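You operate a simulated robot arm through the tools that you are given. There is no shell and no other tool. Be economical: measure what you need, move in short steps, check, and stop when the job is done.

You run a simulated robot arm. Do the job below in one go: nothing can be reset, and whatever is moved stays where it is left.

Task
Refill the drained filter housing 1 and bleed its air out.
Fine: drain cock shut before the blue pump runs, blue valve open; vent shut once water shows; pump off.

Only the result counts: the job must be done as asked and must still hold three seconds after the hand-in. Knocking over, shifting, dropping, spilling or breaking anything else fails it.

Robot
A 6-joint arm with a two-finger parallel gripper on a trunk, on a base that drives. Base frame: it is fixed to the floor where the robot stands at the start and does not move with it; the origin is under the middle of the robot, x ahead of it, y to its left, z up. Units: mm, degrees, N and s.
With the tool pointing down near the work surface it reaches from about 240 to 680 mm from the robot's upright axis, wherever it stands. Its first joint turns from -166.0 to 166.0 degrees. Places, roughly: black clamp screw [-600, 0, 1200]; blue clamp screw [-600, 1200, 1200]; blue pump button [600, 500, 600]; clamp 1 [600, 0, 700]; clamp 2 [600, -400, 700]; drain cock 1 [500, 0, 500]; drain cock 2 [500, -400, 400]; drain coupling A lever [-500, 500, 500]; drain coupling B lever [-500, -400, 500]; drain coupling C lever [-500, -1300, 500]; drain valve A [-600, 600, 400]; drain valve B [-600, -300, 400]; drain valve C [-600, -1200, 400]; filter housing 1 [700, 0, 700]; filter valve 1 [600, 100, 600]; filter valve 2 [600, -300, 600]. Payload 4.1 kg.
Tool frame: the origin (TCP) lies between the finger pads and is the grasp point; the fingertips stand 23 mm ahead of it; z points along the fingers, y is the line along which they close. Largest opening 94 mm; finger width 38, thickness 10; the body of the gripper, 54 by 96 mm, starts 39 mm behind the TCP.
Orientation is that of the tool frame in the base frame, as a unit quaternion [x, y, z, w]. With the fingers straight down and closing along the base's y, the tool's x points along the base's -x, its y along +y and its z along -z.

Tools
- The arm moves only by the tool step_arm. Its argument "plan" is a list of rows, each an object (a shift or turn left out is 0, a gripper value left out holds the last) with "translation": the shift along the tool's x, y, z in units of 500 mm (1.0 is 500 mm), a list of three; "rot": the turn, a rotation vector about the tool's x, y, z in units of 60 degrees (1.0 is 60 degrees), a list of three; "jaw": the finger opening in mm, from 0 to 94. In form: [{"translation": [dx, dy, dz], "rot": [wx, wy, wz], "jaw": jaw}, ...]. A call has 1 to 12 rows; each row is the pose to reach, as a shift and turn from the pose commanded when the call began, along the tool's axes at that moment. A call with a number of a shift or a turn outside -1 to 1 is refused whole. Rows are played at 5 a second. More than 50 mm and 8.6 degrees between two rows, or a gripper value outside its range, and nothing of the call is played. Where a pose cannot be reached the arm comes as near as it can. A force on the tool above 40 N (or 10 N above the force at the start of the call, whichever is more), or a blocked arm, ends the call early, and 0.2 s more pass. The fingers move at their own pace (about 45 mm/s each) and stop on an object; they squeeze with about 22 N. The grip force told is the motor's: it shows also when the fingers shut on nothing. Time passes only in rows, and 0.2 s behind the last, so rows that repeat a pose let the fingers close. It gives the time, the measured TCP pose, the force on the tool (base axes), the opening and the grip force at its end, in the units of the frame above (readings bear some noise), with the torque about the TCP (base axes, N m) and any sound that the robot's microphone picked up.
- Cameras (640 x 400 px; columns grow to the right, rows downward): "scene" is now at [-53.3, 124.5, 1273.8]; the picture's right is [-0.90, -0.44, 0.00], its down [-0.41, 0.83, -0.36] and it looks along [0.16, -0.32, -0.93] (base axes); focal length 214 px, centre (320, 200). "wrist" rides on the gripper at [86, 16, -75] in the tool frame; the picture's right is [-0.18, 0.98, 0.00], its down [-0.58, -0.11, -0.81] and it looks along [-0.79, -0.15, 0.59] (tool axes); focal length 243 px, centre (320, 200). There is no depth. A picture from a camera that has moved, and an enlarged one, comes with that camera's place and axes in the base frame and with its lens. The place of the scene camera against the robot may be out by one fixed shift of up to 25 mm in any direction.
- capture(camera): a new picture of that camera. The clock stands still meanwhile.
- slide_trunk(by): slides the trunk up (or, below 0, down) by that many mm; the arm and the scene camera ride with it, the base frame stays. It gives what a move gives, with no picture.
- base_move(legs): drives the robot by 1 to 6 legs, each [ahead, turn to the left] in mm and degrees, along the robot's own axes; the way and the turn of a leg run together, so that a leg with both is an arc; at most 1500 mm and 180 degrees a leg. The arm and the cameras ride along, it lands a little off, and it stops where it bumps. It gives what a move gives.
- head_to(pan, tilt): turns the head with the scene camera to pan (to the left, within 155 degrees either way) and tilt (down, from -29 to 69), counted from straight ahead of the robot. It gives what a move gives.
- zoom(camera, box): a new picture of the part [left, top, right, bottom] of that camera's present view, enlarged. The clock stands still meanwhile.
- finish_job(): hands the job in; it is judged then, once.

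Go step by step. Nothing tells you exact positions but the pictures and the camera data: compare them with the known pose of the tool, close in by small moves and look again before you grip or let go. The budget is 120 turns and 82 pictures, counting those below and the enlarged ones. Unless the task says otherwise, let go and move clear before handing in, and close with one line.

The tools are called after "Call:" as name(argument=value, ...) on one line, values as JSON. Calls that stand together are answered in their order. step_arm: Moves the arm, as the interface text tells. Its arguments: {"type":"object","properties":{"plan":{"type":"array"}},"required":["plan"]} The other tools are called the same way: slide_trunk (by) slides the trunk up or down; base_move (legs) drives the base; head_to (pan, tilt) turns the head that bears the scene camera; capture (camera) takes a picture; zoom (camera, box) takes an enlarged picture of a part of a camera's view; finish_job () hands the job in.

At the start:

```text
time_s: 0.0
eef_pos: [462.2, 178.3, 774.0]
ee_rot: [0.0, 1.0, 0.0, 0.0]
wrist_force: [0.6, -0.1, 0.2]
moment: [0.0, -0.01, 0.03]
grip_width: 93.9
finger_force: 0.0
trunk travel left (down, up): [-275.0, 315.0]
robot x, y, heading: [0.6, 1.5, 0.1]
head pan, tilt: [-63.6, 68.8]
```

scene: 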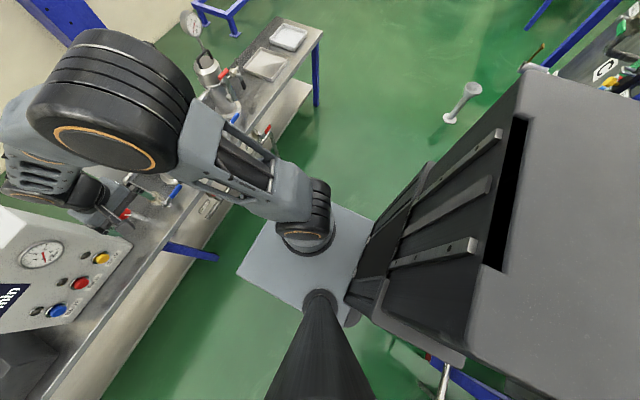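
wrist: 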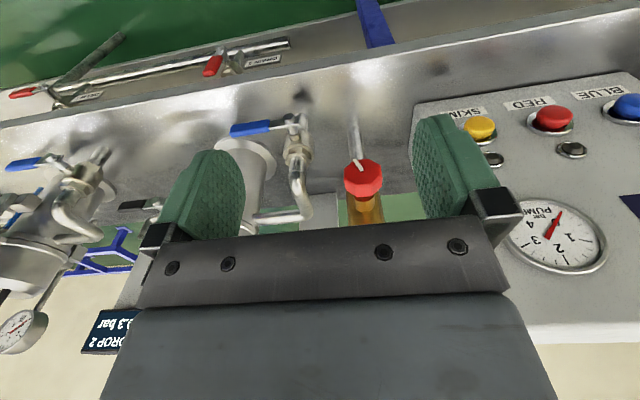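

I see a bench ahead with the pump panel and filter housings. I'll turn the head to look straight at the bench.

Call:
head_to(pan=0, tilt=40)

Call:
capture(camera="scene")

```text
time_s: 1.3
eef_pos: [463.3, 178.7, 774.5]
ee_rot: [0.0, 1.0, 0.0, 0.0]
wrist_force: [0.0, -0.3, 0.5]
moment: [0.01, -0.01, -0.04]
grip_width: 93.6
finger_force: 0.2
trunk travel left (down, up): [-275.0, 315.0]
robot x, y, heading: [-1.2, -3.9, 0.1]
head pan, tilt: [0.0, 40.0]
```

```text
79 pictures are left
camera scene: at [6.8, 174.6, 1309.9], right [0.0, -1.0, 0.0], down [-0.64, 0.0, -0.77], along [0.77, 0.0, -0.64], focal length 214 px, centre (320, 200)
```

scene: 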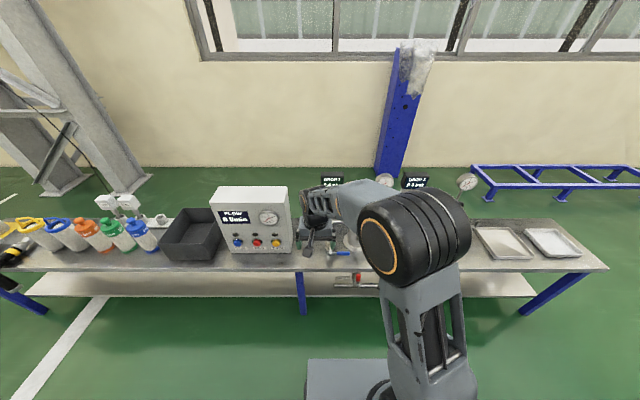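

The arm hides the housings from the scene camera. I'll zoom in to see what is visible and use the wrist picture too.

Call:
zoom(camera="scene", box=[200, 160, 500, 300])

Call:
zoom(camera="wrist", box=[0, 0, 640, 400])

```text
2.13 times, centred on (350, 230) of scene
camera zoom: at [6.8, 174.6, 1309.9], right [0.0, -1.0, 0.0], down [-0.64, 0.0, -0.77], along [0.77, 0.0, -0.64], focal length 458 px, centre (256, 136)
```

zoom: 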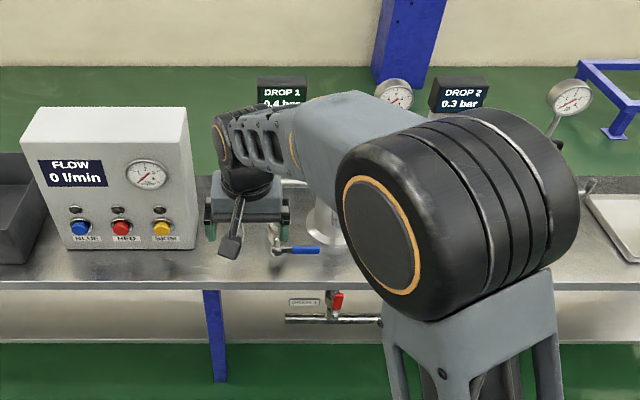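

```text
1.00 times, centred on (320, 200) of wrist (not enlarged: the box is as wide or as high as the picture)
camera zoom: at [376.2, 197.0, 848.0], right [0.18, 0.98, 0.0], down [0.58, -0.11, 0.81], along [0.79, -0.15, -0.59], focal length 243 px, centre (320, 200)
```

zoom: 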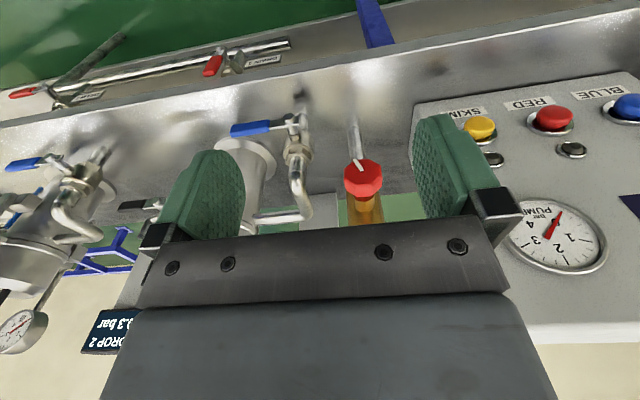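

I'll back off and turn the base left so the arm gets out of the camera's line, then look at the housing.

Call:
base_move(legs=[[-300, 0], [0, 70]])

Call:
head_to(pan=-75, tilt=35)

Call:
capture(camera="scene")

```text
time_s: 6.4
eef_pos: [-297.9, 496.5, 774.4]
ee_rot: [-0.565, 0.825, 0.001, 0.0]
wrist_force: [1.2, -0.3, -0.5]
moment: [-0.01, -0.02, 0.0]
grip_width: 93.9
finger_force: 0.1
trunk travel left (down, up): [-275.0, 315.0]
robot x, y, heading: [-293.8, 1.3, 68.9]
head pan, tilt: [0.0, 40.0]
```

```text
time_s: 7.8
eef_pos: [-298.0, 496.8, 773.7]
ee_rot: [-0.565, 0.825, -0.001, 0.0]
wrist_force: [-0.2, -0.1, 0.8]
moment: [0.01, 0.0, 0.04]
grip_width: 94.2
finger_force: 0.1
trunk travel left (down, up): [-275.0, 315.0]
robot x, y, heading: [-297.7, -0.3, 68.8]
head pan, tilt: [-75.0, 35.0]
```

```text
76 pictures are left
camera scene: at [-404.2, 2.6, 1317.5], right [-0.11, -0.99, 0.0], down [-0.57, 0.06, -0.82], along [0.81, -0.09, -0.57], focal length 214 px, centre (320, 200)
```

scene: 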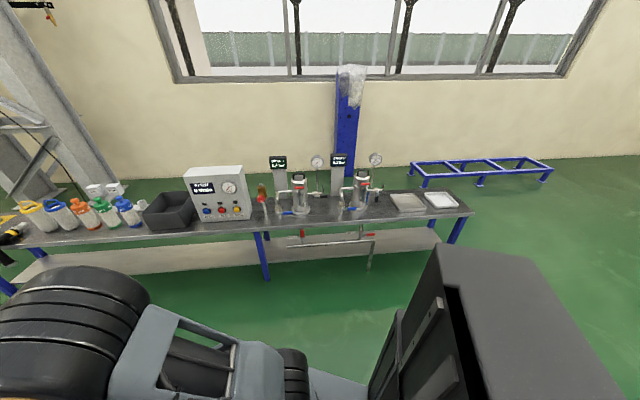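

Call:
zoom(camera="scene", box=[240, 145, 400, 245])

Call:
zoom(camera="scene", box=[260, 150, 340, 200])

Call:
zoom(camera="scene", box=[240, 195, 320, 245])

```text
4.00 times, centred on (320, 195) of scene
camera zoom: at [-404.2, 2.6, 1317.5], right [-0.11, -0.99, 0.0], down [-0.57, 0.06, -0.82], along [0.81, -0.09, -0.57], focal length 858 px, centre (320, 220)
```

zoom: 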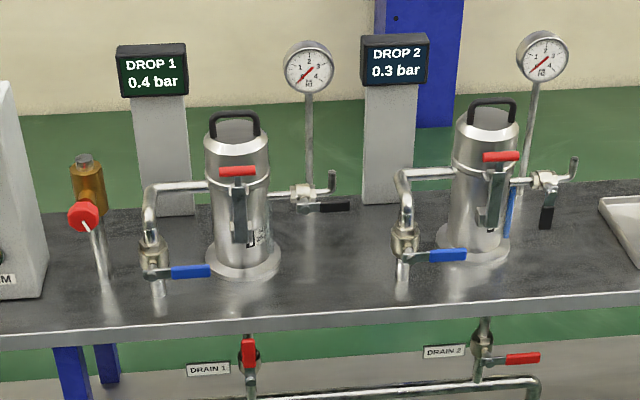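

```text
8.00 times, centred on (300, 175) of scene
camera zoom: at [-404.2, 2.6, 1317.5], right [-0.11, -0.99, 0.0], down [-0.57, 0.06, -0.82], along [0.81, -0.09, -0.57], focal length 1716 px, centre (480, 400)
```

zoom: 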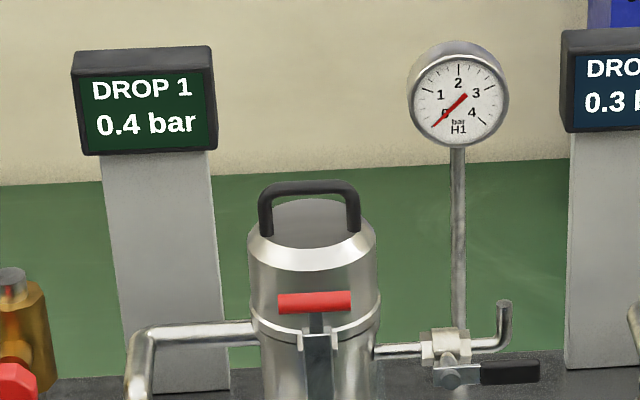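

```text
8.00 times, centred on (280, 220) of scene
camera zoom: at [-404.2, 2.6, 1317.5], right [-0.11, -0.99, 0.0], down [-0.57, 0.06, -0.82], along [0.81, -0.09, -0.57], focal length 1716 px, centre (640, 40)
```

zoom: 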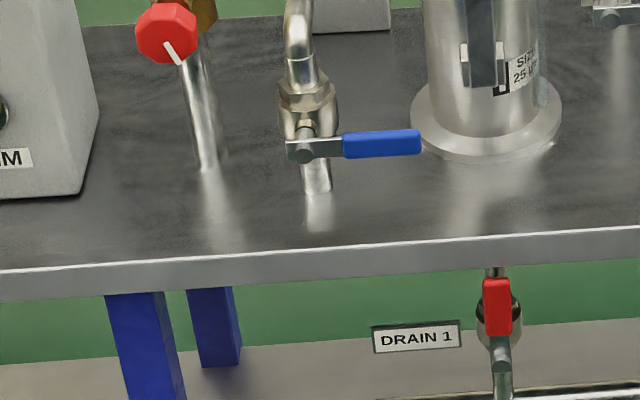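

Reading the picture: drain cock 1's handle lies along its pipe (open), filter valve 1's blue handle lies across its pipe (shut), and the black vent 1 handle lies along its pipe (open). I'll turn back to face the bench, keeping clear, and roll the gripper so that it can point forward with its camera on top.

Call:
base_move(legs=[[0, -68.8]])

Call:
step_arm(plan=[{"rot": [0, 0, 0.125]}, {"rot": [0, 0, 0.25]}, {"rot": [0, 0, 0.375]}, {"rot": [0, 0, 0.5]}, {"rot": [0, 0, 0.625]}, {"rot": [0, 0, 0.75]}, {"rot": [0, 0, 0.875]}, {"rot": [0, 0, 1.0]}])

Call:
step_arm(plan=[{"rot": [0, 0, 0.125]}, {"rot": [0, 0, 0.25]}, {"rot": [0, 0, 0.375]}, {"rot": [0, 0, 0.5]}, {"rot": [0, 0, 0.625]}, {"rot": [0, 0, 0.75]}, {"rot": [0, 0, 0.875]}, {"rot": [0, 0, 1.0]}])

Call:
step_arm(plan=[{"rot": [0, 0, 0.125]}, {"rot": [0, 0, 0.25]}, {"rot": [0, 0, 0.375]}, {"rot": [0, 0, 0.5]}, {"rot": [0, 0, 0.625]}, {"rot": [0, 0, 0.75]}, {"rot": [0, 0, 0.875]}, {"rot": [0, 0, 1.0]}])

```text
time_s: 11.3
eef_pos: [167.8, 172.3, 773.6]
ee_rot: [0.006, 1.0, 0.0, 0.0]
wrist_force: [-0.2, 0.4, -0.5]
moment: [0.0, 0.01, -0.03]
grip_width: 94.1
finger_force: 0.0
trunk travel left (down, up): [-275.0, 315.0]
robot x, y, heading: [-296.0, -6.2, -0.7]
head pan, tilt: [-75.0, 35.0]
```

```text
time_s: 13.1
eef_pos: [169.8, 173.5, 772.6]
ee_rot: [0.507, 0.862, 0.0, 0.0]
wrist_force: [-0.7, 0.0, 0.4]
moment: [0.0, 0.03, -0.03]
grip_width: 94.0
finger_force: 0.0
trunk travel left (down, up): [-275.0, 315.0]
robot x, y, heading: [-295.2, -6.5, -1.1]
head pan, tilt: [-75.0, 35.0]
```

```text
time_s: 14.9
eef_pos: [169.2, 173.3, 773.8]
ee_rot: [0.869, 0.495, 0.0, -0.001]
wrist_force: [0.2, 0.7, 0.6]
moment: [-0.04, 0.0, -0.02]
grip_width: 94.0
finger_force: 0.0
trunk travel left (down, up): [-275.0, 315.0]
robot x, y, heading: [-296.3, -8.1, -0.8]
head pan, tilt: [-75.0, 35.0]
```

```text
time_s: 16.7
eef_pos: [172.7, 46.7, 739.5]
ee_rot: [0.997, 0.056, 0.005, -0.053]
wrist_force: [-1.1, 0.5, -0.4]
moment: [0.05, -0.03, 0.01]
grip_width: 93.8
finger_force: 0.1
out of reach, approached as far as the arm can: row 4, 5, 6, 7, 8
trunk travel left (down, up): [-275.0, 315.0]
robot x, y, heading: [-298.8, -4.7, -0.9]
head pan, tilt: [-75.0, 35.0]
```

The last part of the roll hit a joint limit because the arm was swung left. I'll move the tool to the right of the robot's axis, which frees the joint.

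Call:
step_arm(plan=[{"translation": [0, 0.09, 0]}, {"translation": [0, 0.18, 0]}, {"translation": [0, 0.27, 0]}, {"translation": [0, 0.36, 0]}, {"translation": [0, 0.45, 0]}, {"translation": [0, 0.54, 0]}, {"translation": [0, 0.54, 0]}])

```text
time_s: 18.3
eef_pos: [201.2, -218.9, 707.9]
ee_rot: [0.997, 0.057, 0.005, -0.054]
wrist_force: [0.0, -0.3, 0.4]
moment: [0.02, 0.0, 0.0]
grip_width: 94.1
finger_force: 0.1
trunk travel left (down, up): [-275.0, 315.0]
robot x, y, heading: [-293.9, -8.7, -0.9]
head pan, tilt: [-75.0, 35.0]
```

Call:
step_arm(plan=[{"rot": [0, 0.125, 0]}, {"rot": [0, 0.25, 0]}, {"rot": [0, 0.375, 0]}, {"rot": [0, 0.5, 0]}, {"rot": [0, 0.625, 0]}, {"rot": [0, 0.75, 0]}, {"rot": [0, 0.875, 0]}, {"rot": [0, 1.0, 0]}])

Call:
head_to(pan=0, tilt=35)

Call:
capture(camera="scene")

Call:
capture(camera="wrist")

```text
time_s: 20.1
eef_pos: [201.8, -218.2, 707.3]
ee_rot: [0.86, 0.022, 0.504, -0.074]
wrist_force: [-0.4, 0.6, -0.4]
moment: [0.02, 0.02, -0.04]
grip_width: 93.8
finger_force: 0.1
trunk travel left (down, up): [-275.0, 315.0]
robot x, y, heading: [-297.6, -7.2, -0.6]
head pan, tilt: [-75.0, 35.0]
```

```text
time_s: 21.5
eef_pos: [201.3, -219.0, 707.3]
ee_rot: [0.86, 0.023, 0.504, -0.075]
wrist_force: [-0.6, 0.3, -0.7]
moment: [0.04, 0.04, 0.02]
grip_width: 94.2
finger_force: 0.0
trunk travel left (down, up): [-275.0, 315.0]
robot x, y, heading: [-296.8, -8.5, -0.8]
head pan, tilt: [0.0, 35.0]
```

```text
72 pictures are left
camera scene: at [-284.6, 166.7, 1317.5], right [-0.01, -1.0, 0.0], down [-0.57, 0.01, -0.82], along [0.82, -0.01, -0.57], focal length 214 px, centre (320, 200)
```

scene: 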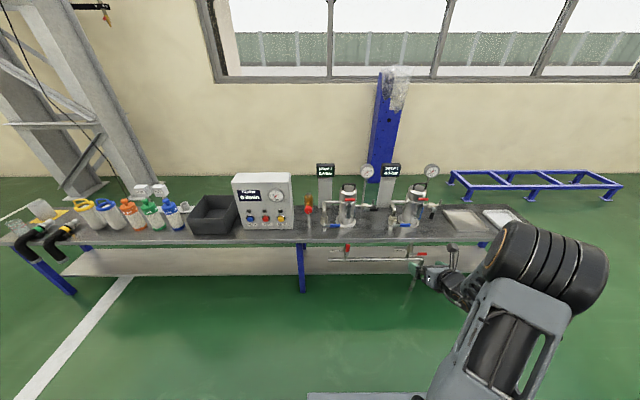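

```text
71 pictures are left
camera wrist: at [181.2, -247.0, 816.9], right [0.02, -0.96, -0.27], down [-0.99, 0.01, -0.1], along [0.1, 0.27, -0.96], focal length 243 px, centre (320, 200)
```

wrist: 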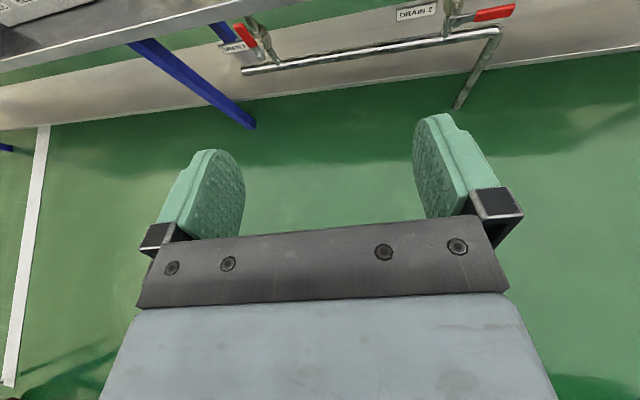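

The view is clear with the arm on the right. I'll level the gripper to point straight at the bench, and close the fingers so they can push handles.

Call:
step_arm(plan=[{"rot": [-0.034, 0.122, -0.018], "jaw": 0}, {"rot": [-0.067, 0.244, -0.036]}, {"rot": [-0.1, 0.365, -0.053]}, {"rot": [-0.134, 0.487, -0.071]}, {"rot": [-0.134, 0.487, -0.071]}])

Call:
zoom(camera="scene", box=[230, 155, 450, 275])

Call:
capture(camera="wrist")

```text
time_s: 22.7
eef_pos: [200.6, -218.8, 708.1]
ee_rot: [0.707, 0.0, 0.707, 0.0]
wrist_force: [-0.5, 0.7, 0.3]
moment: [0.01, 0.0, 0.03]
grip_width: 0.0
finger_force: 14.0
trunk travel left (down, up): [-275.0, 315.0]
robot x, y, heading: [-296.9, -5.0, -0.9]
head pan, tilt: [0.0, 35.0]
```

```text
2.91 times, centred on (340, 215) of scene
camera zoom: at [-284.6, 166.8, 1317.5], right [-0.01, -1.0, 0.0], down [-0.57, 0.01, -0.82], along [0.82, -0.01, -0.57], focal length 624 px, centre (262, 156)
```

zoom: 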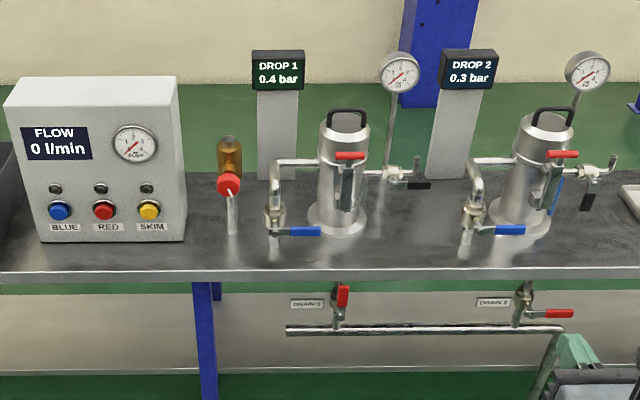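

```text
69 pictures are left
camera wrist: at [126.6, -232.6, 794.3], right [0.0, -0.98, -0.18], down [-0.81, 0.11, -0.58], along [0.59, 0.15, -0.79], focal length 243 px, centre (320, 200)
```

wrist: 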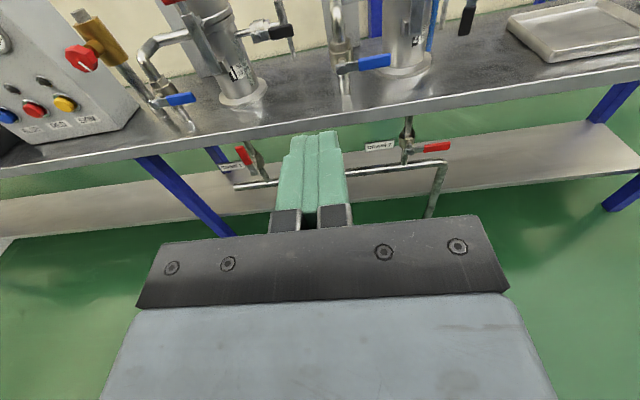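

From two wrist views I put the drain cock 1 handle at about (522, 2, 458). I'll bring the closed fingers left and down in free space, then look again.

Call:
step_arm(plan=[{"translation": [-0.05, -0.06, 0]}, {"translation": [-0.1, -0.12, 0]}, {"translation": [-0.15, -0.18, 0]}, {"translation": [-0.2, -0.24, 0]}, {"translation": [-0.25, -0.3, 0]}, {"translation": [-0.3, -0.36, 0]}, {"translation": [-0.35, -0.42, 0]}, {"translation": [-0.4, -0.48, 0]}, {"translation": [-0.4, -0.53, 0]}])

Call:
base_move(legs=[[100, 0]])

Call:
capture(camera="wrist")

```text
time_s: 24.7
eef_pos: [176.6, -71.5, 515.1]
ee_rot: [0.708, 0.002, 0.707, -0.003]
wrist_force: [0.2, 0.8, -0.6]
moment: [-0.03, 0.02, 0.0]
grip_width: 0.0
finger_force: 22.0
out of reach, approached as far as the arm can: row 5, 6, 7, 8, 9
trunk travel left (down, up): [-275.0, 315.0]
robot x, y, heading: [-294.9, -6.6, -0.7]
head pan, tilt: [0.0, 35.0]
```

```text
time_s: 25.9
eef_pos: [279.7, -72.8, 513.8]
ee_rot: [0.708, 0.003, 0.707, -0.003]
wrist_force: [-0.1, 0.1, -0.6]
moment: [-0.02, 0.01, 0.01]
grip_width: 0.0
finger_force: 21.8
trunk travel left (down, up): [-275.0, 315.0]
robot x, y, heading: [-193.0, -9.1, -0.6]
head pan, tilt: [0.0, 35.0]
```

```text
68 pictures are left
camera wrist: at [205.4, -87.0, 600.0], right [0.01, -0.98, -0.19], down [-0.81, 0.1, -0.58], along [0.59, 0.15, -0.79], focal length 243 px, centre (320, 200)
```

wrist: 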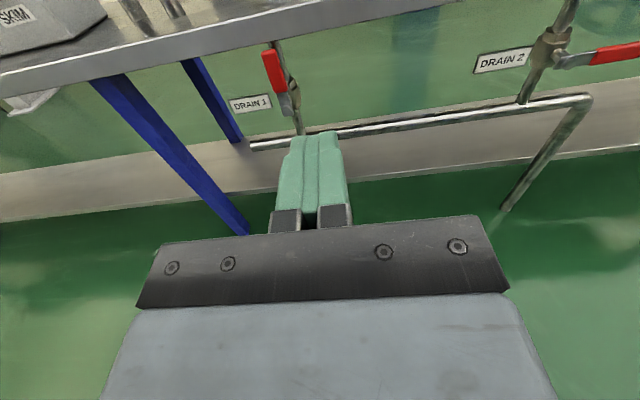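

Drain handle: grip at about (522, 2, 463), pivot near z 405, bench edge at x≈500, z≈528. The arm can't go further left here, so I'll shift the base left.

Call:
base_move(legs=[[0, 60], [170, 0], [0, -59.4]])

Call:
capture(camera="wrist")

```text
time_s: 32.6
eef_pos: [366.1, 87.6, 513.8]
ee_rot: [0.707, 0.013, 0.707, -0.013]
wrist_force: [0.2, -0.1, 0.0]
moment: [0.02, 0.03, 0.01]
grip_width: 0.3
finger_force: 22.1
trunk travel left (down, up): [-275.0, 315.0]
robot x, y, heading: [-107.7, 139.8, 0.9]
head pan, tilt: [0.0, 35.0]
```

```text
67 pictures are left
camera wrist: at [291.8, 71.1, 599.9], right [0.03, -0.98, -0.19], down [-0.81, 0.08, -0.58], along [0.58, 0.17, -0.79], focal length 243 px, centre (320, 200)
```

wrist: 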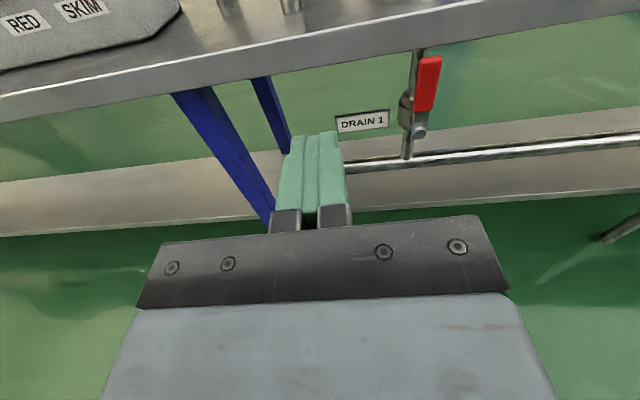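

The handle and pivot positions agree in this view. I'll move to just left of the handle at z≈460.

Call:
step_arm(plan=[{"translation": [-0.06, 0.03, 0.04]}, {"translation": [-0.108, 0.06, 0.1]}, {"translation": [-0.108, 0.09, 0.17]}, {"translation": [-0.108, 0.09, 0.235]}, {"translation": [-0.108, 0.09, 0.235]}])

Call:
capture(camera="wrist")

```text
time_s: 33.9
eef_pos: [488.8, 50.3, 458.3]
ee_rot: [0.708, 0.012, 0.706, -0.013]
wrist_force: [0.6, 0.4, -0.2]
moment: [-0.01, -0.02, -0.01]
grip_width: 0.0
finger_force: 21.8
trunk travel left (down, up): [-275.0, 315.0]
robot x, y, heading: [-108.7, 136.8, 1.2]
head pan, tilt: [0.0, 35.0]
```

```text
66 pictures are left
camera wrist: at [413.9, 33.2, 545.5], right [0.03, -0.98, -0.19], down [-0.81, 0.08, -0.58], along [0.58, 0.17, -0.79], focal length 243 px, centre (320, 200)
```

wrist: 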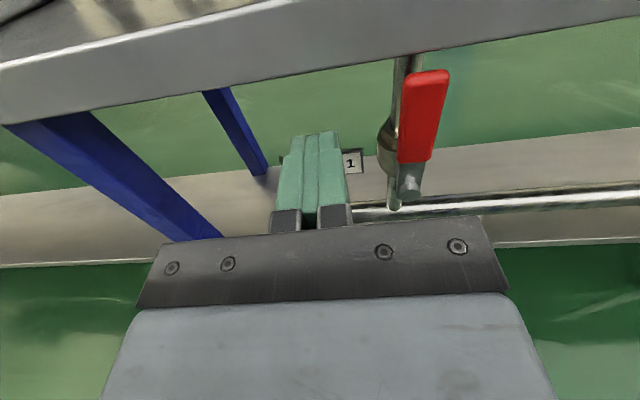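

All consistent: pivot at (520, 0, 409), finger is 50 mm left of it. I'll go in beside the handle and sweep it right and down to shut.

Call:
step_arm(plan=[{"translation": [0, 0, 0.048]}, {"translation": [0, 0.04, 0.048]}, {"translation": [0, 0.08, 0.048]}, {"translation": [0, 0.12, 0.048]}, {"translation": [-0.006, 0.15, 0.048]}, {"translation": [-0.016, 0.17, 0.048]}, {"translation": [-0.032, 0.19, 0.048]}, {"translation": [-0.046, 0.2, 0.048]}, {"translation": [-0.058, 0.2, 0.048]}, {"translation": [-0.058, 0.2, 0.048]}])

Call:
capture(camera="wrist")

```text
time_s: 36.0
eef_pos: [511.7, -52.6, 432.6]
ee_rot: [0.705, 0.013, 0.709, -0.012]
wrist_force: [-4.2, -1.0, 21.5]
moment: [-0.01, -0.11, 0.31]
grip_width: 0.0
finger_force: 22.2
trunk travel left (down, up): [-275.0, 315.0]
robot x, y, heading: [-113.4, 136.5, 0.9]
head pan, tilt: [0.0, 35.0]
```

```text
65 pictures are left
camera wrist: at [437.9, -69.3, 519.5], right [0.04, -0.98, -0.18], down [-0.81, 0.08, -0.59], along [0.59, 0.17, -0.79], focal length 243 px, centre (320, 200)
```

wrist: 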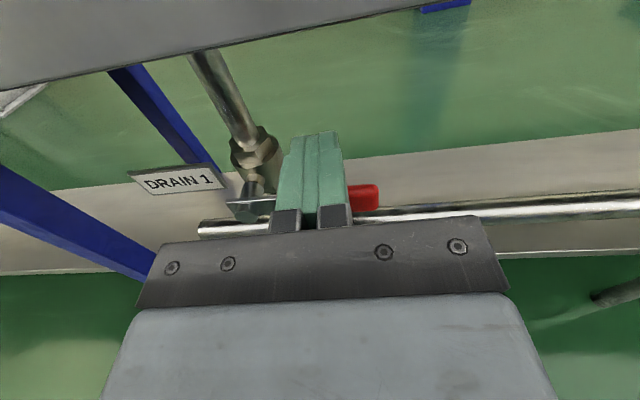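

The handle lies horizontal against its stop (21 N upward). I'll lift off, back out, and check.

Call:
step_arm(plan=[{"translation": [0.04, 0, 0]}, {"translation": [0.06, 0, -0.06]}, {"translation": [0.06, 0, -0.16]}, {"translation": [0.06, 0, -0.25]}, {"translation": [0.06, 0, -0.25]}])

Call:
capture(camera="wrist")

Call:
zoom(camera="scene", box=[220, 100, 480, 260])

```text
time_s: 37.2
eef_pos: [385.0, -55.1, 460.1]
ee_rot: [0.707, 0.012, 0.707, -0.012]
wrist_force: [-0.2, 1.0, 0.5]
moment: [-0.02, -0.02, -0.02]
grip_width: 0.1
finger_force: 21.8
trunk travel left (down, up): [-275.0, 315.0]
robot x, y, heading: [-109.7, 135.0, 0.8]
head pan, tilt: [0.0, 35.0]
```

```text
64 pictures are left
camera wrist: at [311.5, -72.0, 546.2], right [0.04, -0.98, -0.18], down [-0.81, 0.08, -0.58], along [0.58, 0.17, -0.79], focal length 243 px, centre (320, 200)
```

wrist: 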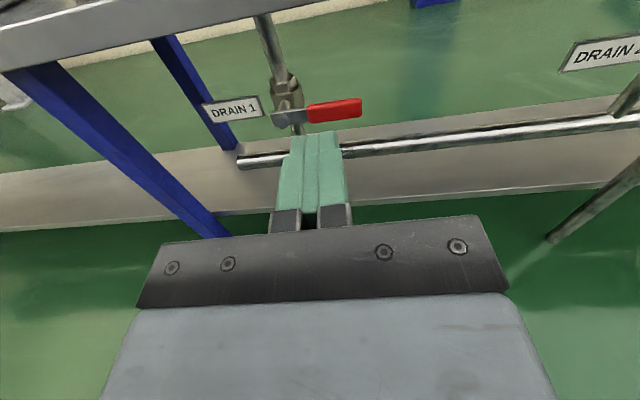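

```text
2.46 times, centred on (350, 180) of scene
camera zoom: at [-102.2, 312.5, 1317.5], right [0.02, -1.0, 0.0], down [-0.57, -0.01, -0.82], along [0.82, 0.01, -0.57], focal length 528 px, centre (246, 249)
```

zoom: 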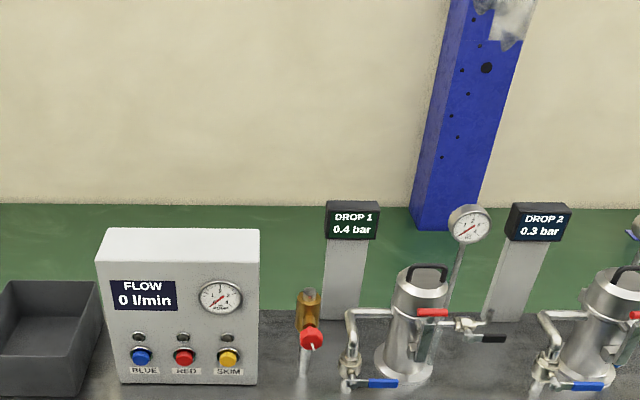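

Drain cock 1 is now shut. Next is filter valve 1, whose blue handle I put at about (553, 73, 589). I'll raise the tool, shift the base further left, and look.

Call:
step_arm(plan=[{"translation": [0.08, 0, 0]}, {"translation": [0.16, 0, 0]}, {"translation": [0.24, 0, 0]}, {"translation": [0.32, 0, 0]}, {"translation": [0.4, 0, 0]}, {"translation": [0.4, 0, 0]}])

Call:
base_move(legs=[[0, 90], [110, 0], [0, -90.8]])

Call:
capture(camera="wrist")

Call:
capture(camera="scene")

```text
time_s: 38.6
eef_pos: [393.6, -56.4, 661.4]
ee_rot: [0.707, 0.013, 0.707, -0.013]
wrist_force: [-0.4, 0.4, 0.0]
moment: [0.0, 0.0, 0.03]
grip_width: 0.0
finger_force: 21.7
trunk travel left (down, up): [-275.0, 315.0]
robot x, y, heading: [-108.8, 136.0, 0.7]
head pan, tilt: [0.0, 35.0]
```

```text
time_s: 47.4
eef_pos: [386.9, 32.9, 661.7]
ee_rot: [0.708, -0.005, 0.706, 0.003]
wrist_force: [0.1, -0.1, 0.0]
moment: [-0.03, -0.02, -0.02]
grip_width: 0.4
finger_force: 22.0
trunk travel left (down, up): [-275.0, 315.0]
robot x, y, heading: [-108.6, 247.8, -1.7]
head pan, tilt: [0.0, 35.0]
```

```text
62 pictures are left
camera wrist: at [312.1, 19.5, 747.5], right [-0.01, -0.98, -0.19], down [-0.81, 0.12, -0.58], along [0.59, 0.14, -0.79], focal length 243 px, centre (320, 200)
```

wrist: 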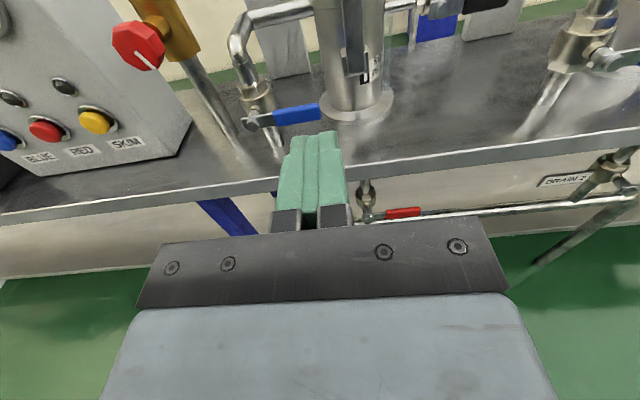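

```text
61 pictures are left
camera scene: at [-91.5, 424.3, 1317.5], right [-0.03, -1.0, 0.0], down [-0.57, 0.02, -0.82], along [0.82, -0.02, -0.57], focal length 214 px, centre (320, 200)
```

scene: 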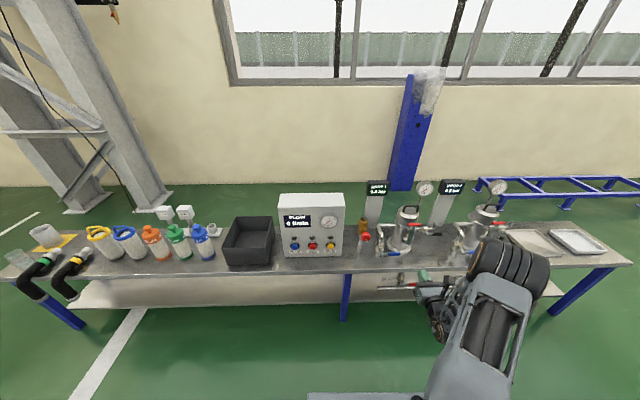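

Blue handle spans y≈44–99 at z≈592, pivot near y 122, x≈553. I'll place the fingers low in front of and below it.

Call:
step_arm(plan=[{"translation": [-0.05, -0.02, 0.04]}, {"translation": [-0.1, -0.04, 0.09]}, {"translation": [-0.15, -0.06, 0.14]}, {"translation": [-0.2, -0.076, 0.18]}, {"translation": [-0.204, -0.076, 0.21]}, {"translation": [-0.204, -0.076, 0.21]}])

Call:
capture(camera="wrist")

```text
time_s: 48.8
eef_pos: [488.9, 70.0, 559.4]
ee_rot: [0.708, -0.005, 0.706, 0.004]
wrist_force: [-0.3, 0.1, 0.7]
moment: [-0.02, 0.01, 0.01]
grip_width: 0.0
finger_force: 22.2
trunk travel left (down, up): [-275.0, 315.0]
robot x, y, heading: [-110.7, 249.2, -1.7]
head pan, tilt: [0.0, 35.0]
```

```text
60 pictures are left
camera wrist: at [414.6, 57.1, 646.0], right [-0.01, -0.98, -0.19], down [-0.81, 0.12, -0.58], along [0.59, 0.14, -0.79], focal length 243 px, centre (320, 200)
```

wrist: 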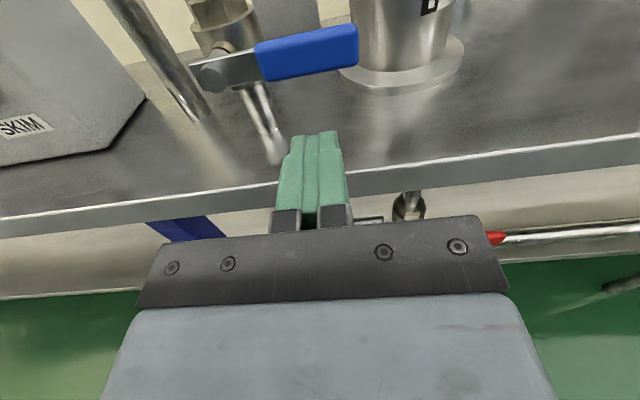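

Positions agree. I'll slide under the handle and sweep it up and left to vertical.

Call:
step_arm(plan=[{"translation": [0, 0, 0.06]}, {"translation": [0, 0, 0.106]}, {"translation": [0.02, 0, 0.106]}, {"translation": [0.045, -0.005, 0.106]}, {"translation": [0.07, -0.01, 0.106]}, {"translation": [0.095, -0.018, 0.106]}, {"translation": [0.128, -0.036, 0.106]}, {"translation": [0.145, -0.052, 0.106]}, {"translation": [0.152, -0.066, 0.106]}, {"translation": [0.152, -0.076, 0.106]}, {"translation": [0.152, -0.076, 0.106]}])

Call:
capture(camera="wrist")

```text
time_s: 51.2
eef_pos: [545.6, 105.2, 634.2]
ee_rot: [0.707, -0.008, 0.707, 0.006]
wrist_force: [-2.1, -18.9, -2.6]
moment: [-0.22, 0.0, -0.14]
grip_width: 0.2
finger_force: 22.0
trunk travel left (down, up): [-275.0, 315.0]
robot x, y, heading: [-107.0, 248.9, -2.0]
head pan, tilt: [0.0, 35.0]
```

```text
59 pictures are left
camera wrist: at [470.1, 91.8, 720.5], right [-0.02, -0.98, -0.19], down [-0.81, 0.12, -0.58], along [0.59, 0.14, -0.79], focal length 243 px, centre (320, 200)
```

wrist: 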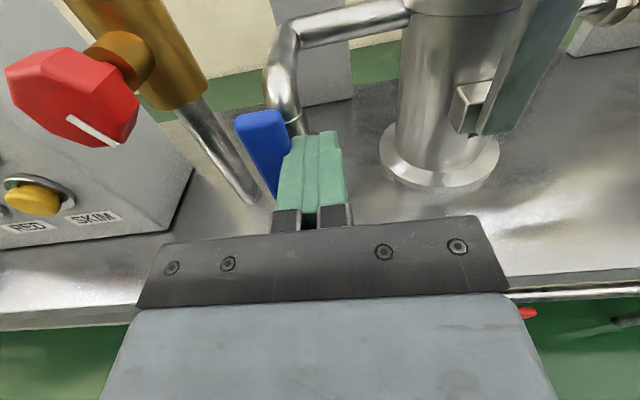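

The blue handle is vertical and at its stop. I'll back away and check it.

Call:
step_arm(plan=[{"translation": [0, 0.04, 0]}, {"translation": [0, 0.06, -0.08]}, {"translation": [0, 0.06, -0.17]}, {"translation": [0, 0.06, -0.26]}, {"translation": [0.08, 0.06, -0.3]}, {"translation": [0.08, 0.06, -0.3]}])

Call:
capture(camera="wrist")

Call:
zoom(camera="scene", box=[260, 170, 460, 300])

```text
time_s: 52.6
eef_pos: [394.2, 80.5, 674.5]
ee_rot: [0.707, -0.004, 0.707, 0.004]
wrist_force: [-0.5, 0.7, -0.5]
moment: [0.0, 0.01, 0.01]
grip_width: 0.0
finger_force: 22.0
trunk travel left (down, up): [-275.0, 315.0]
robot x, y, heading: [-106.1, 254.0, -1.7]
head pan, tilt: [0.0, 35.0]
```

```text
58 pictures are left
camera wrist: at [318.8, 67.7, 762.1], right [-0.01, -0.98, -0.19], down [-0.81, 0.12, -0.58], along [0.59, 0.14, -0.79], focal length 243 px, centre (320, 200)
```

wrist: 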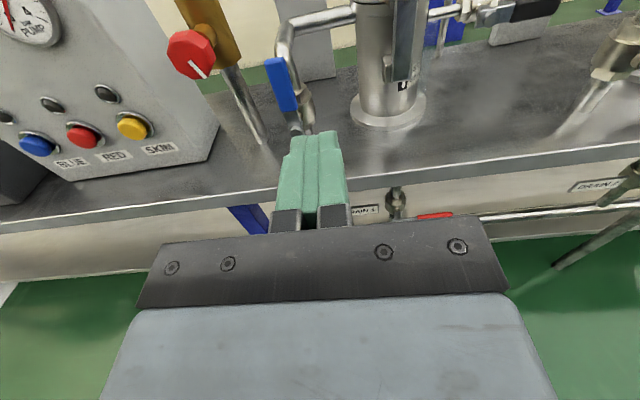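

```text
3.08 times, centred on (360, 235) of scene
camera zoom: at [-91.6, 424.3, 1317.5], right [-0.03, -1.0, 0.0], down [-0.57, 0.02, -0.82], along [0.82, -0.02, -0.57], focal length 660 px, centre (197, 92)
```

zoom: 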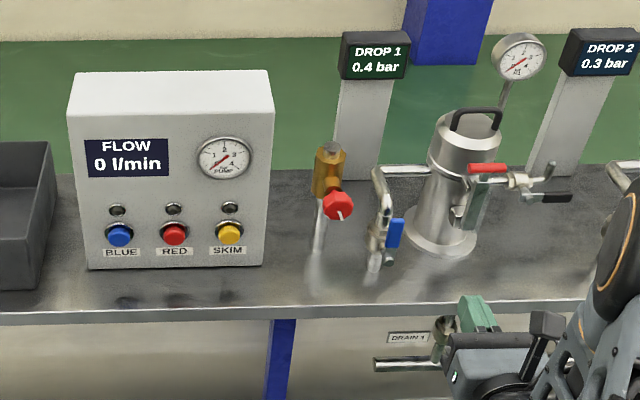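

The blue valve is open along its pipe, drain is shut and the vent is open. I place the blue button at about (582, 489, 615) and the vent handle at about (617, -133, 640). I'll drive in closer and turn left toward the panel, so a simple turn brings me to the vent afterward.

Call:
base_move(legs=[[85, 0], [0, 35]])

Call:
capture(camera="wrist")

```text
time_s: 55.4
eef_pos: [487.2, 393.7, 675.9]
ee_rot: [0.676, 0.207, 0.676, -0.207]
wrist_force: [0.5, -0.2, 0.4]
moment: [0.04, -0.01, 0.01]
grip_width: 0.2
finger_force: 21.9
trunk travel left (down, up): [-275.0, 315.0]
robot x, y, heading: [-21.7, 247.0, 33.0]
head pan, tilt: [0.0, 35.0]
```

```text
56 pictures are left
camera wrist: at [435.7, 340.4, 761.7], right [0.55, -0.81, -0.19], down [-0.73, -0.36, -0.58], along [0.41, 0.45, -0.79], focal length 243 px, centre (320, 200)
```

wrist: 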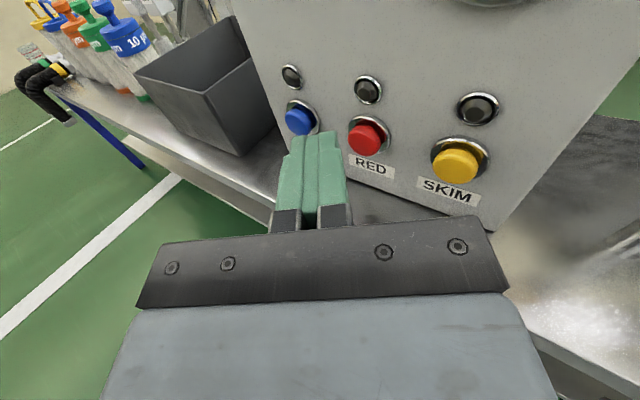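

I'll straighten the tool to face the panel and line it up with the blue button, stopping short of it.

Call:
step_arm(plan=[{"translation": [-0.028, -0.036, 0.01], "rot": [-0.113, 0, 0]}, {"translation": [-0.056, -0.072, 0.02], "rot": [-0.226, 0, 0]}, {"translation": [-0.084, -0.108, 0.05], "rot": [-0.34, 0, 0]}, {"translation": [-0.112, -0.144, 0.08], "rot": [-0.453, 0, 0]}, {"translation": [-0.112, -0.144, 0.1], "rot": [-0.567, 0, 0]}, {"translation": [-0.112, -0.144, 0.1], "rot": [-0.567, 0, 0]}])

Call:
capture(camera="wrist")

```text
time_s: 56.8
eef_pos: [471.3, 254.0, 617.1]
ee_rot: [0.706, 0.037, 0.706, -0.037]
wrist_force: [-1.0, 0.2, 0.4]
moment: [0.01, -0.02, 0.01]
grip_width: 0.0
finger_force: 22.0
out of reach, approached as far as the arm can: row 2, 3, 4, 5, 6
trunk travel left (down, up): [-275.0, 315.0]
robot x, y, heading: [-17.1, 248.5, 33.0]
head pan, tilt: [0.0, 35.0]
```

```text
55 pictures are left
camera wrist: at [398.7, 231.8, 702.6], right [0.1, -0.98, -0.18], down [-0.81, 0.02, -0.58], along [0.57, 0.21, -0.79], focal length 243 px, centre (320, 200)
```

wrist: 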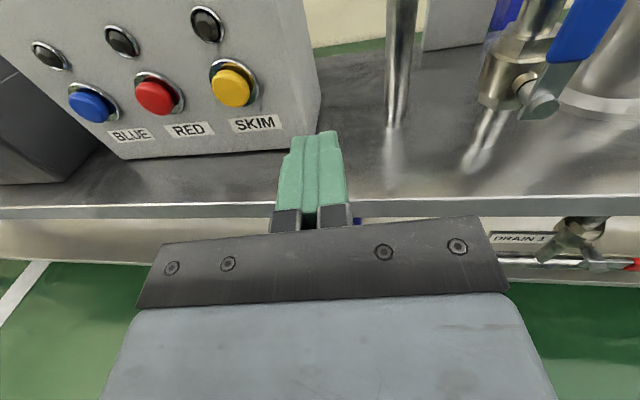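

The arm can't square up to the panel here, so I'll press at the base's own heading. I'll line up about 50 mm short of the blue button.

Call:
step_arm(plan=[{"translation": [-0.005, -0.08, 0.02], "rot": [0.09, 0, 0]}, {"translation": [-0.01, -0.16, 0.04], "rot": [0.18, 0, 0]}, {"translation": [-0.014, -0.24, 0.06], "rot": [0.27, 0, 0]}, {"translation": [-0.014, -0.32, 0.1], "rot": [0.36, 0, 0]}, {"translation": [-0.014, -0.397, 0.14], "rot": [0.45, 0, 0]}, {"translation": [-0.014, -0.397, 0.14], "rot": [0.45, 0, 0]}])

Call:
capture(camera="wrist")

```text
time_s: 58.2
eef_pos: [521.8, 462.3, 609.8]
ee_rot: [0.678, 0.202, 0.678, -0.202]
wrist_force: [-0.8, 0.5, -0.6]
moment: [0.01, 0.0, 0.0]
grip_width: 0.1
finger_force: 21.7
trunk travel left (down, up): [-275.0, 315.0]
robot x, y, heading: [-18.4, 248.0, 32.9]
head pan, tilt: [0.0, 35.0]
```

```text
54 pictures are left
camera wrist: at [467.0, 409.2, 695.4], right [0.54, -0.82, -0.18], down [-0.73, -0.35, -0.58], along [0.41, 0.45, -0.79], focal length 243 px, centre (320, 200)
```

wrist: 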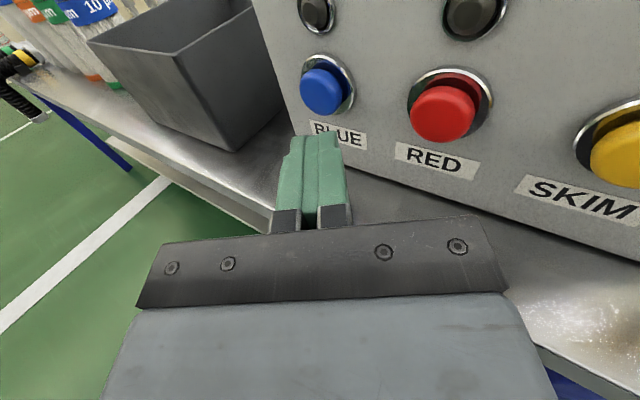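

The refined button position is about (606, 522, 591). I'll drop to its height and close to about 20 mm, then verify.

Call:
step_arm(plan=[{"translation": [-0.038, -0.009, 0.03]}, {"translation": [-0.038, -0.009, 0.08]}, {"translation": [-0.038, -0.009, 0.115]}, {"translation": [-0.038, -0.009, 0.115]}])

Call:
capture(camera="wrist")

Call:
capture(camera="scene")

```text
time_s: 59.2
eef_pos: [568.1, 497.0, 590.0]
ee_rot: [0.677, 0.203, 0.678, -0.203]
wrist_force: [-3.4, -1.8, -1.5]
moment: [0.07, -0.04, -0.06]
grip_width: 0.0
finger_force: 21.8
trunk travel left (down, up): [-275.0, 315.0]
robot x, y, heading: [-21.2, 250.6, 32.8]
head pan, tilt: [0.0, 35.0]
heard: click
```

```text
53 pictures are left
camera wrist: at [513.8, 443.8, 675.3], right [0.54, -0.82, -0.18], down [-0.73, -0.35, -0.58], along [0.42, 0.45, -0.79], focal length 243 px, centre (320, 200)
```

wrist: 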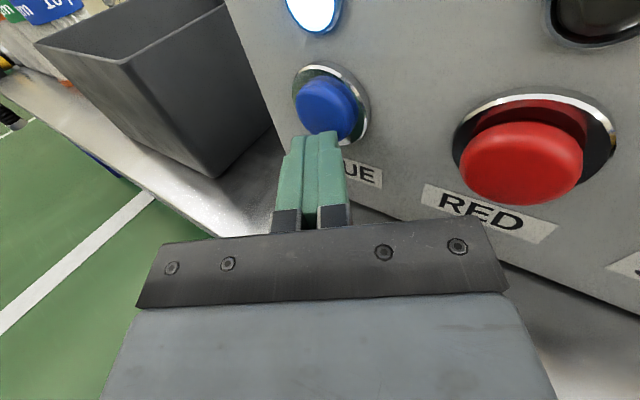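

```text
52 pictures are left
camera scene: at [-104.7, 410.8, 1317.5], right [0.54, -0.84, 0.0], down [-0.48, -0.31, -0.82], along [0.69, 0.45, -0.57], focal length 214 px, centre (320, 200)
```

scene: 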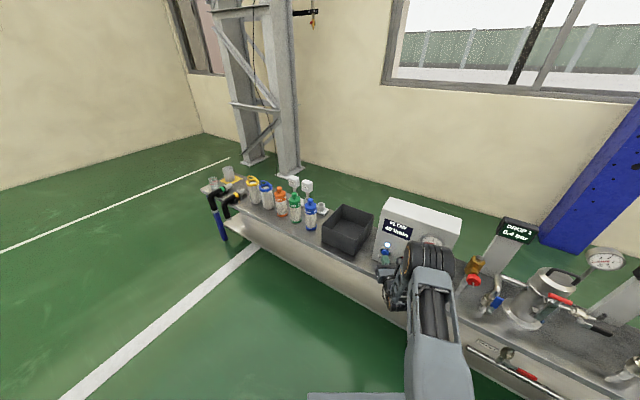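

The button clicked and the lamp is lit: the pump is running. I'll retract straight back and up, then turn toward the vent.

Call:
step_arm(plan=[{"translation": [0, 0, -0.09]}, {"translation": [0.05, 0, -0.17]}, {"translation": [0.1, 0, -0.25]}, {"translation": [0.15, 0, -0.32]}])

Call:
base_move(legs=[[0, -33]])

Call:
capture(camera="wrist")

Call:
zoom(camera="scene", box=[260, 180, 460, 310])

```text
time_s: 60.2
eef_pos: [431.7, 407.1, 660.3]
ee_rot: [0.677, 0.202, 0.679, -0.201]
wrist_force: [-0.9, 0.6, 0.2]
moment: [-0.02, -0.01, 0.0]
grip_width: 0.0
finger_force: 22.3
trunk travel left (down, up): [-275.0, 315.0]
robot x, y, heading: [-19.7, 247.9, 33.3]
head pan, tilt: [0.0, 35.0]
```

```text
time_s: 62.2
eef_pos: [446.3, 135.6, 661.0]
ee_rot: [0.706, 0.001, 0.708, 0.0]
wrist_force: [-0.7, 0.0, -0.2]
moment: [-0.02, -0.05, -0.01]
grip_width: 0.1
finger_force: 21.8
trunk travel left (down, up): [-275.0, 315.0]
robot x, y, heading: [-16.6, 248.9, 0.0]
head pan, tilt: [0.0, 35.0]
```

```text
51 pictures are left
camera wrist: at [371.7, 121.0, 745.7], right [0.0, -0.98, -0.18], down [-0.81, 0.11, -0.58], along [0.59, 0.15, -0.79], focal length 243 px, centre (320, 200)
```

wrist: 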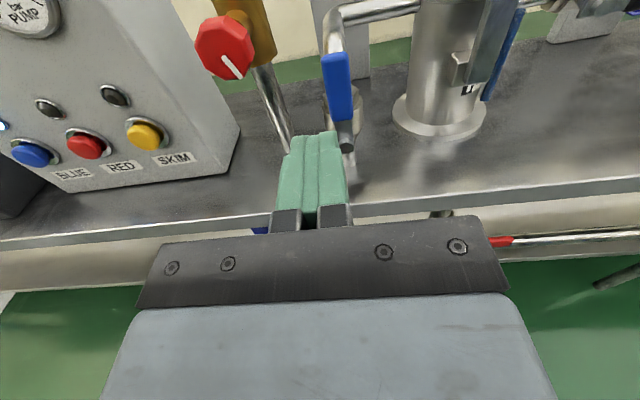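

```text
3.08 times, centred on (360, 245) of scene
camera zoom: at [-9.1, 422.4, 1317.5], right [0.0, -1.0, 0.0], down [-0.57, 0.0, -0.82], along [0.82, 0.0, -0.57], focal length 660 px, centre (197, 62)
```

zoom: 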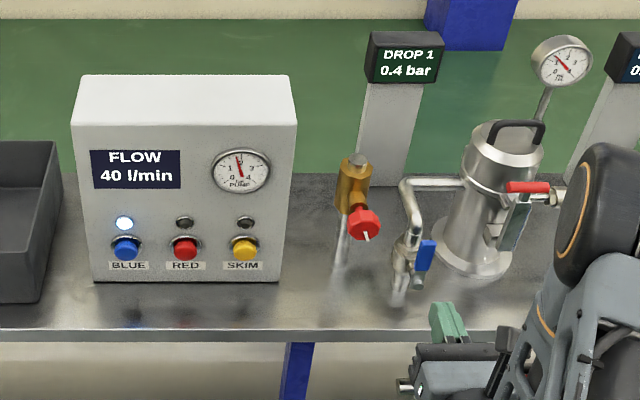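

The pump reads 40 l/min. I'll move the tool right at safe distance, above the vent handle's height.

Call:
step_arm(plan=[{"translation": [0.03, 0.09, 0]}, {"translation": [0.06, 0.18, 0]}, {"translation": [0.08, 0.27, 0]}, {"translation": [0.08, 0.36, 0]}, {"translation": [0.08, 0.45, 0]}, {"translation": [0.08, 0.54, 0]}, {"translation": [0.08, 0.54, 0.05]}, {"translation": [0.08, 0.54, 0.05]}])

Call:
capture(camera="wrist")

Call:
zoom(camera="scene", box=[320, 180, 520, 310])

```text
time_s: 64.0
eef_pos: [470.6, -130.6, 700.0]
ee_rot: [0.707, 0.001, 0.708, -0.001]
wrist_force: [-0.1, 0.5, 0.2]
moment: [-0.01, -0.02, -0.01]
grip_width: 0.0
finger_force: 22.4
trunk travel left (down, up): [-275.0, 315.0]
robot x, y, heading: [-19.5, 246.2, -0.2]
head pan, tilt: [0.0, 35.0]
```

```text
49 pictures are left
camera wrist: at [396.6, -145.1, 785.8], right [0.0, -0.98, -0.18], down [-0.81, 0.11, -0.58], along [0.59, 0.15, -0.79], focal length 243 px, centre (320, 200)
```

wrist: 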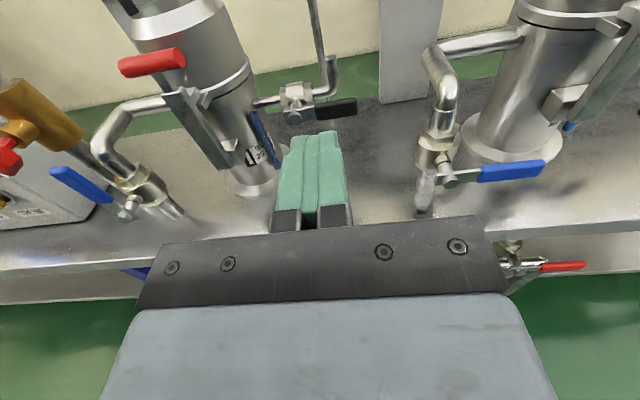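

```text
3.08 times, centred on (420, 245) of scene
camera zoom: at [-9.1, 422.3, 1317.5], right [0.0, -1.0, 0.0], down [-0.57, 0.0, -0.82], along [0.82, 0.0, -0.57], focal length 660 px, centre (12, 62)
```

zoom: 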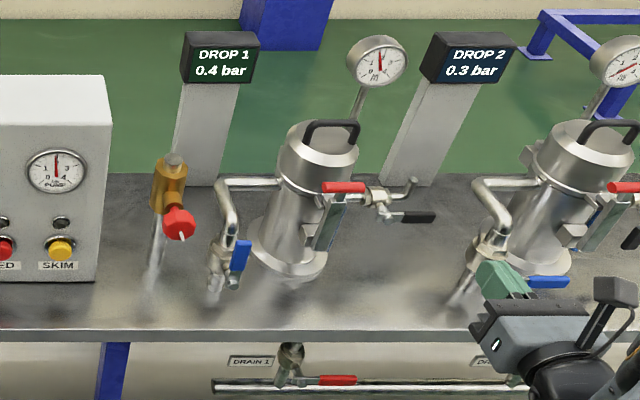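

The housing 1 gauge is rising and no water is at the spout yet; I place the vent pivot near (611, -90, 644) and its handle tip near y -155. I'll hold the fingers just above the handle and watch.

Call:
step_arm(plan=[{"translation": [0, 0.01, 0.08]}, {"translation": [0, 0.019, 0.16]}, {"translation": [-0.02, 0.019, 0.225]}, {"translation": [-0.034, 0.019, 0.255]}])

Call:
capture(camera="wrist")

Call:
zoom(camera="scene", box=[360, 180, 520, 280])

```text
time_s: 65.0
eef_pos: [602.5, -142.9, 682.5]
ee_rot: [0.706, 0.001, 0.708, -0.001]
wrist_force: [0.8, -0.7, 0.6]
moment: [-0.01, -0.02, 0.0]
grip_width: 0.0
finger_force: 22.2
trunk travel left (down, up): [-275.0, 315.0]
robot x, y, heading: [-17.3, 249.0, 0.1]
head pan, tilt: [0.0, 35.0]
```

```text
47 pictures are left
camera wrist: at [527.9, -157.9, 768.1], right [0.0, -0.98, -0.18], down [-0.81, 0.11, -0.58], along [0.59, 0.15, -0.79], focal length 243 px, centre (320, 200)
```

wrist: 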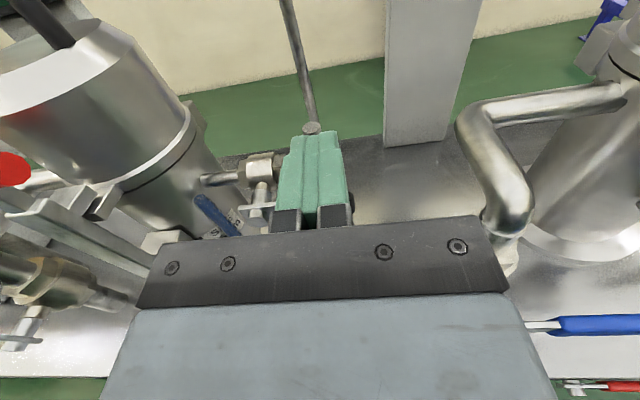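

```text
4.00 times, centred on (440, 230) of scene
camera zoom: at [-9.2, 422.4, 1317.5], right [0.0, -1.0, 0.0], down [-0.57, 0.0, -0.82], along [0.82, 0.0, -0.57], focal length 858 px, centre (-160, 80)
```

zoom: 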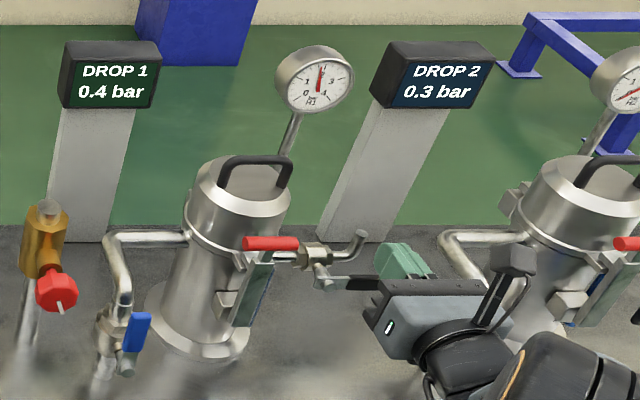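

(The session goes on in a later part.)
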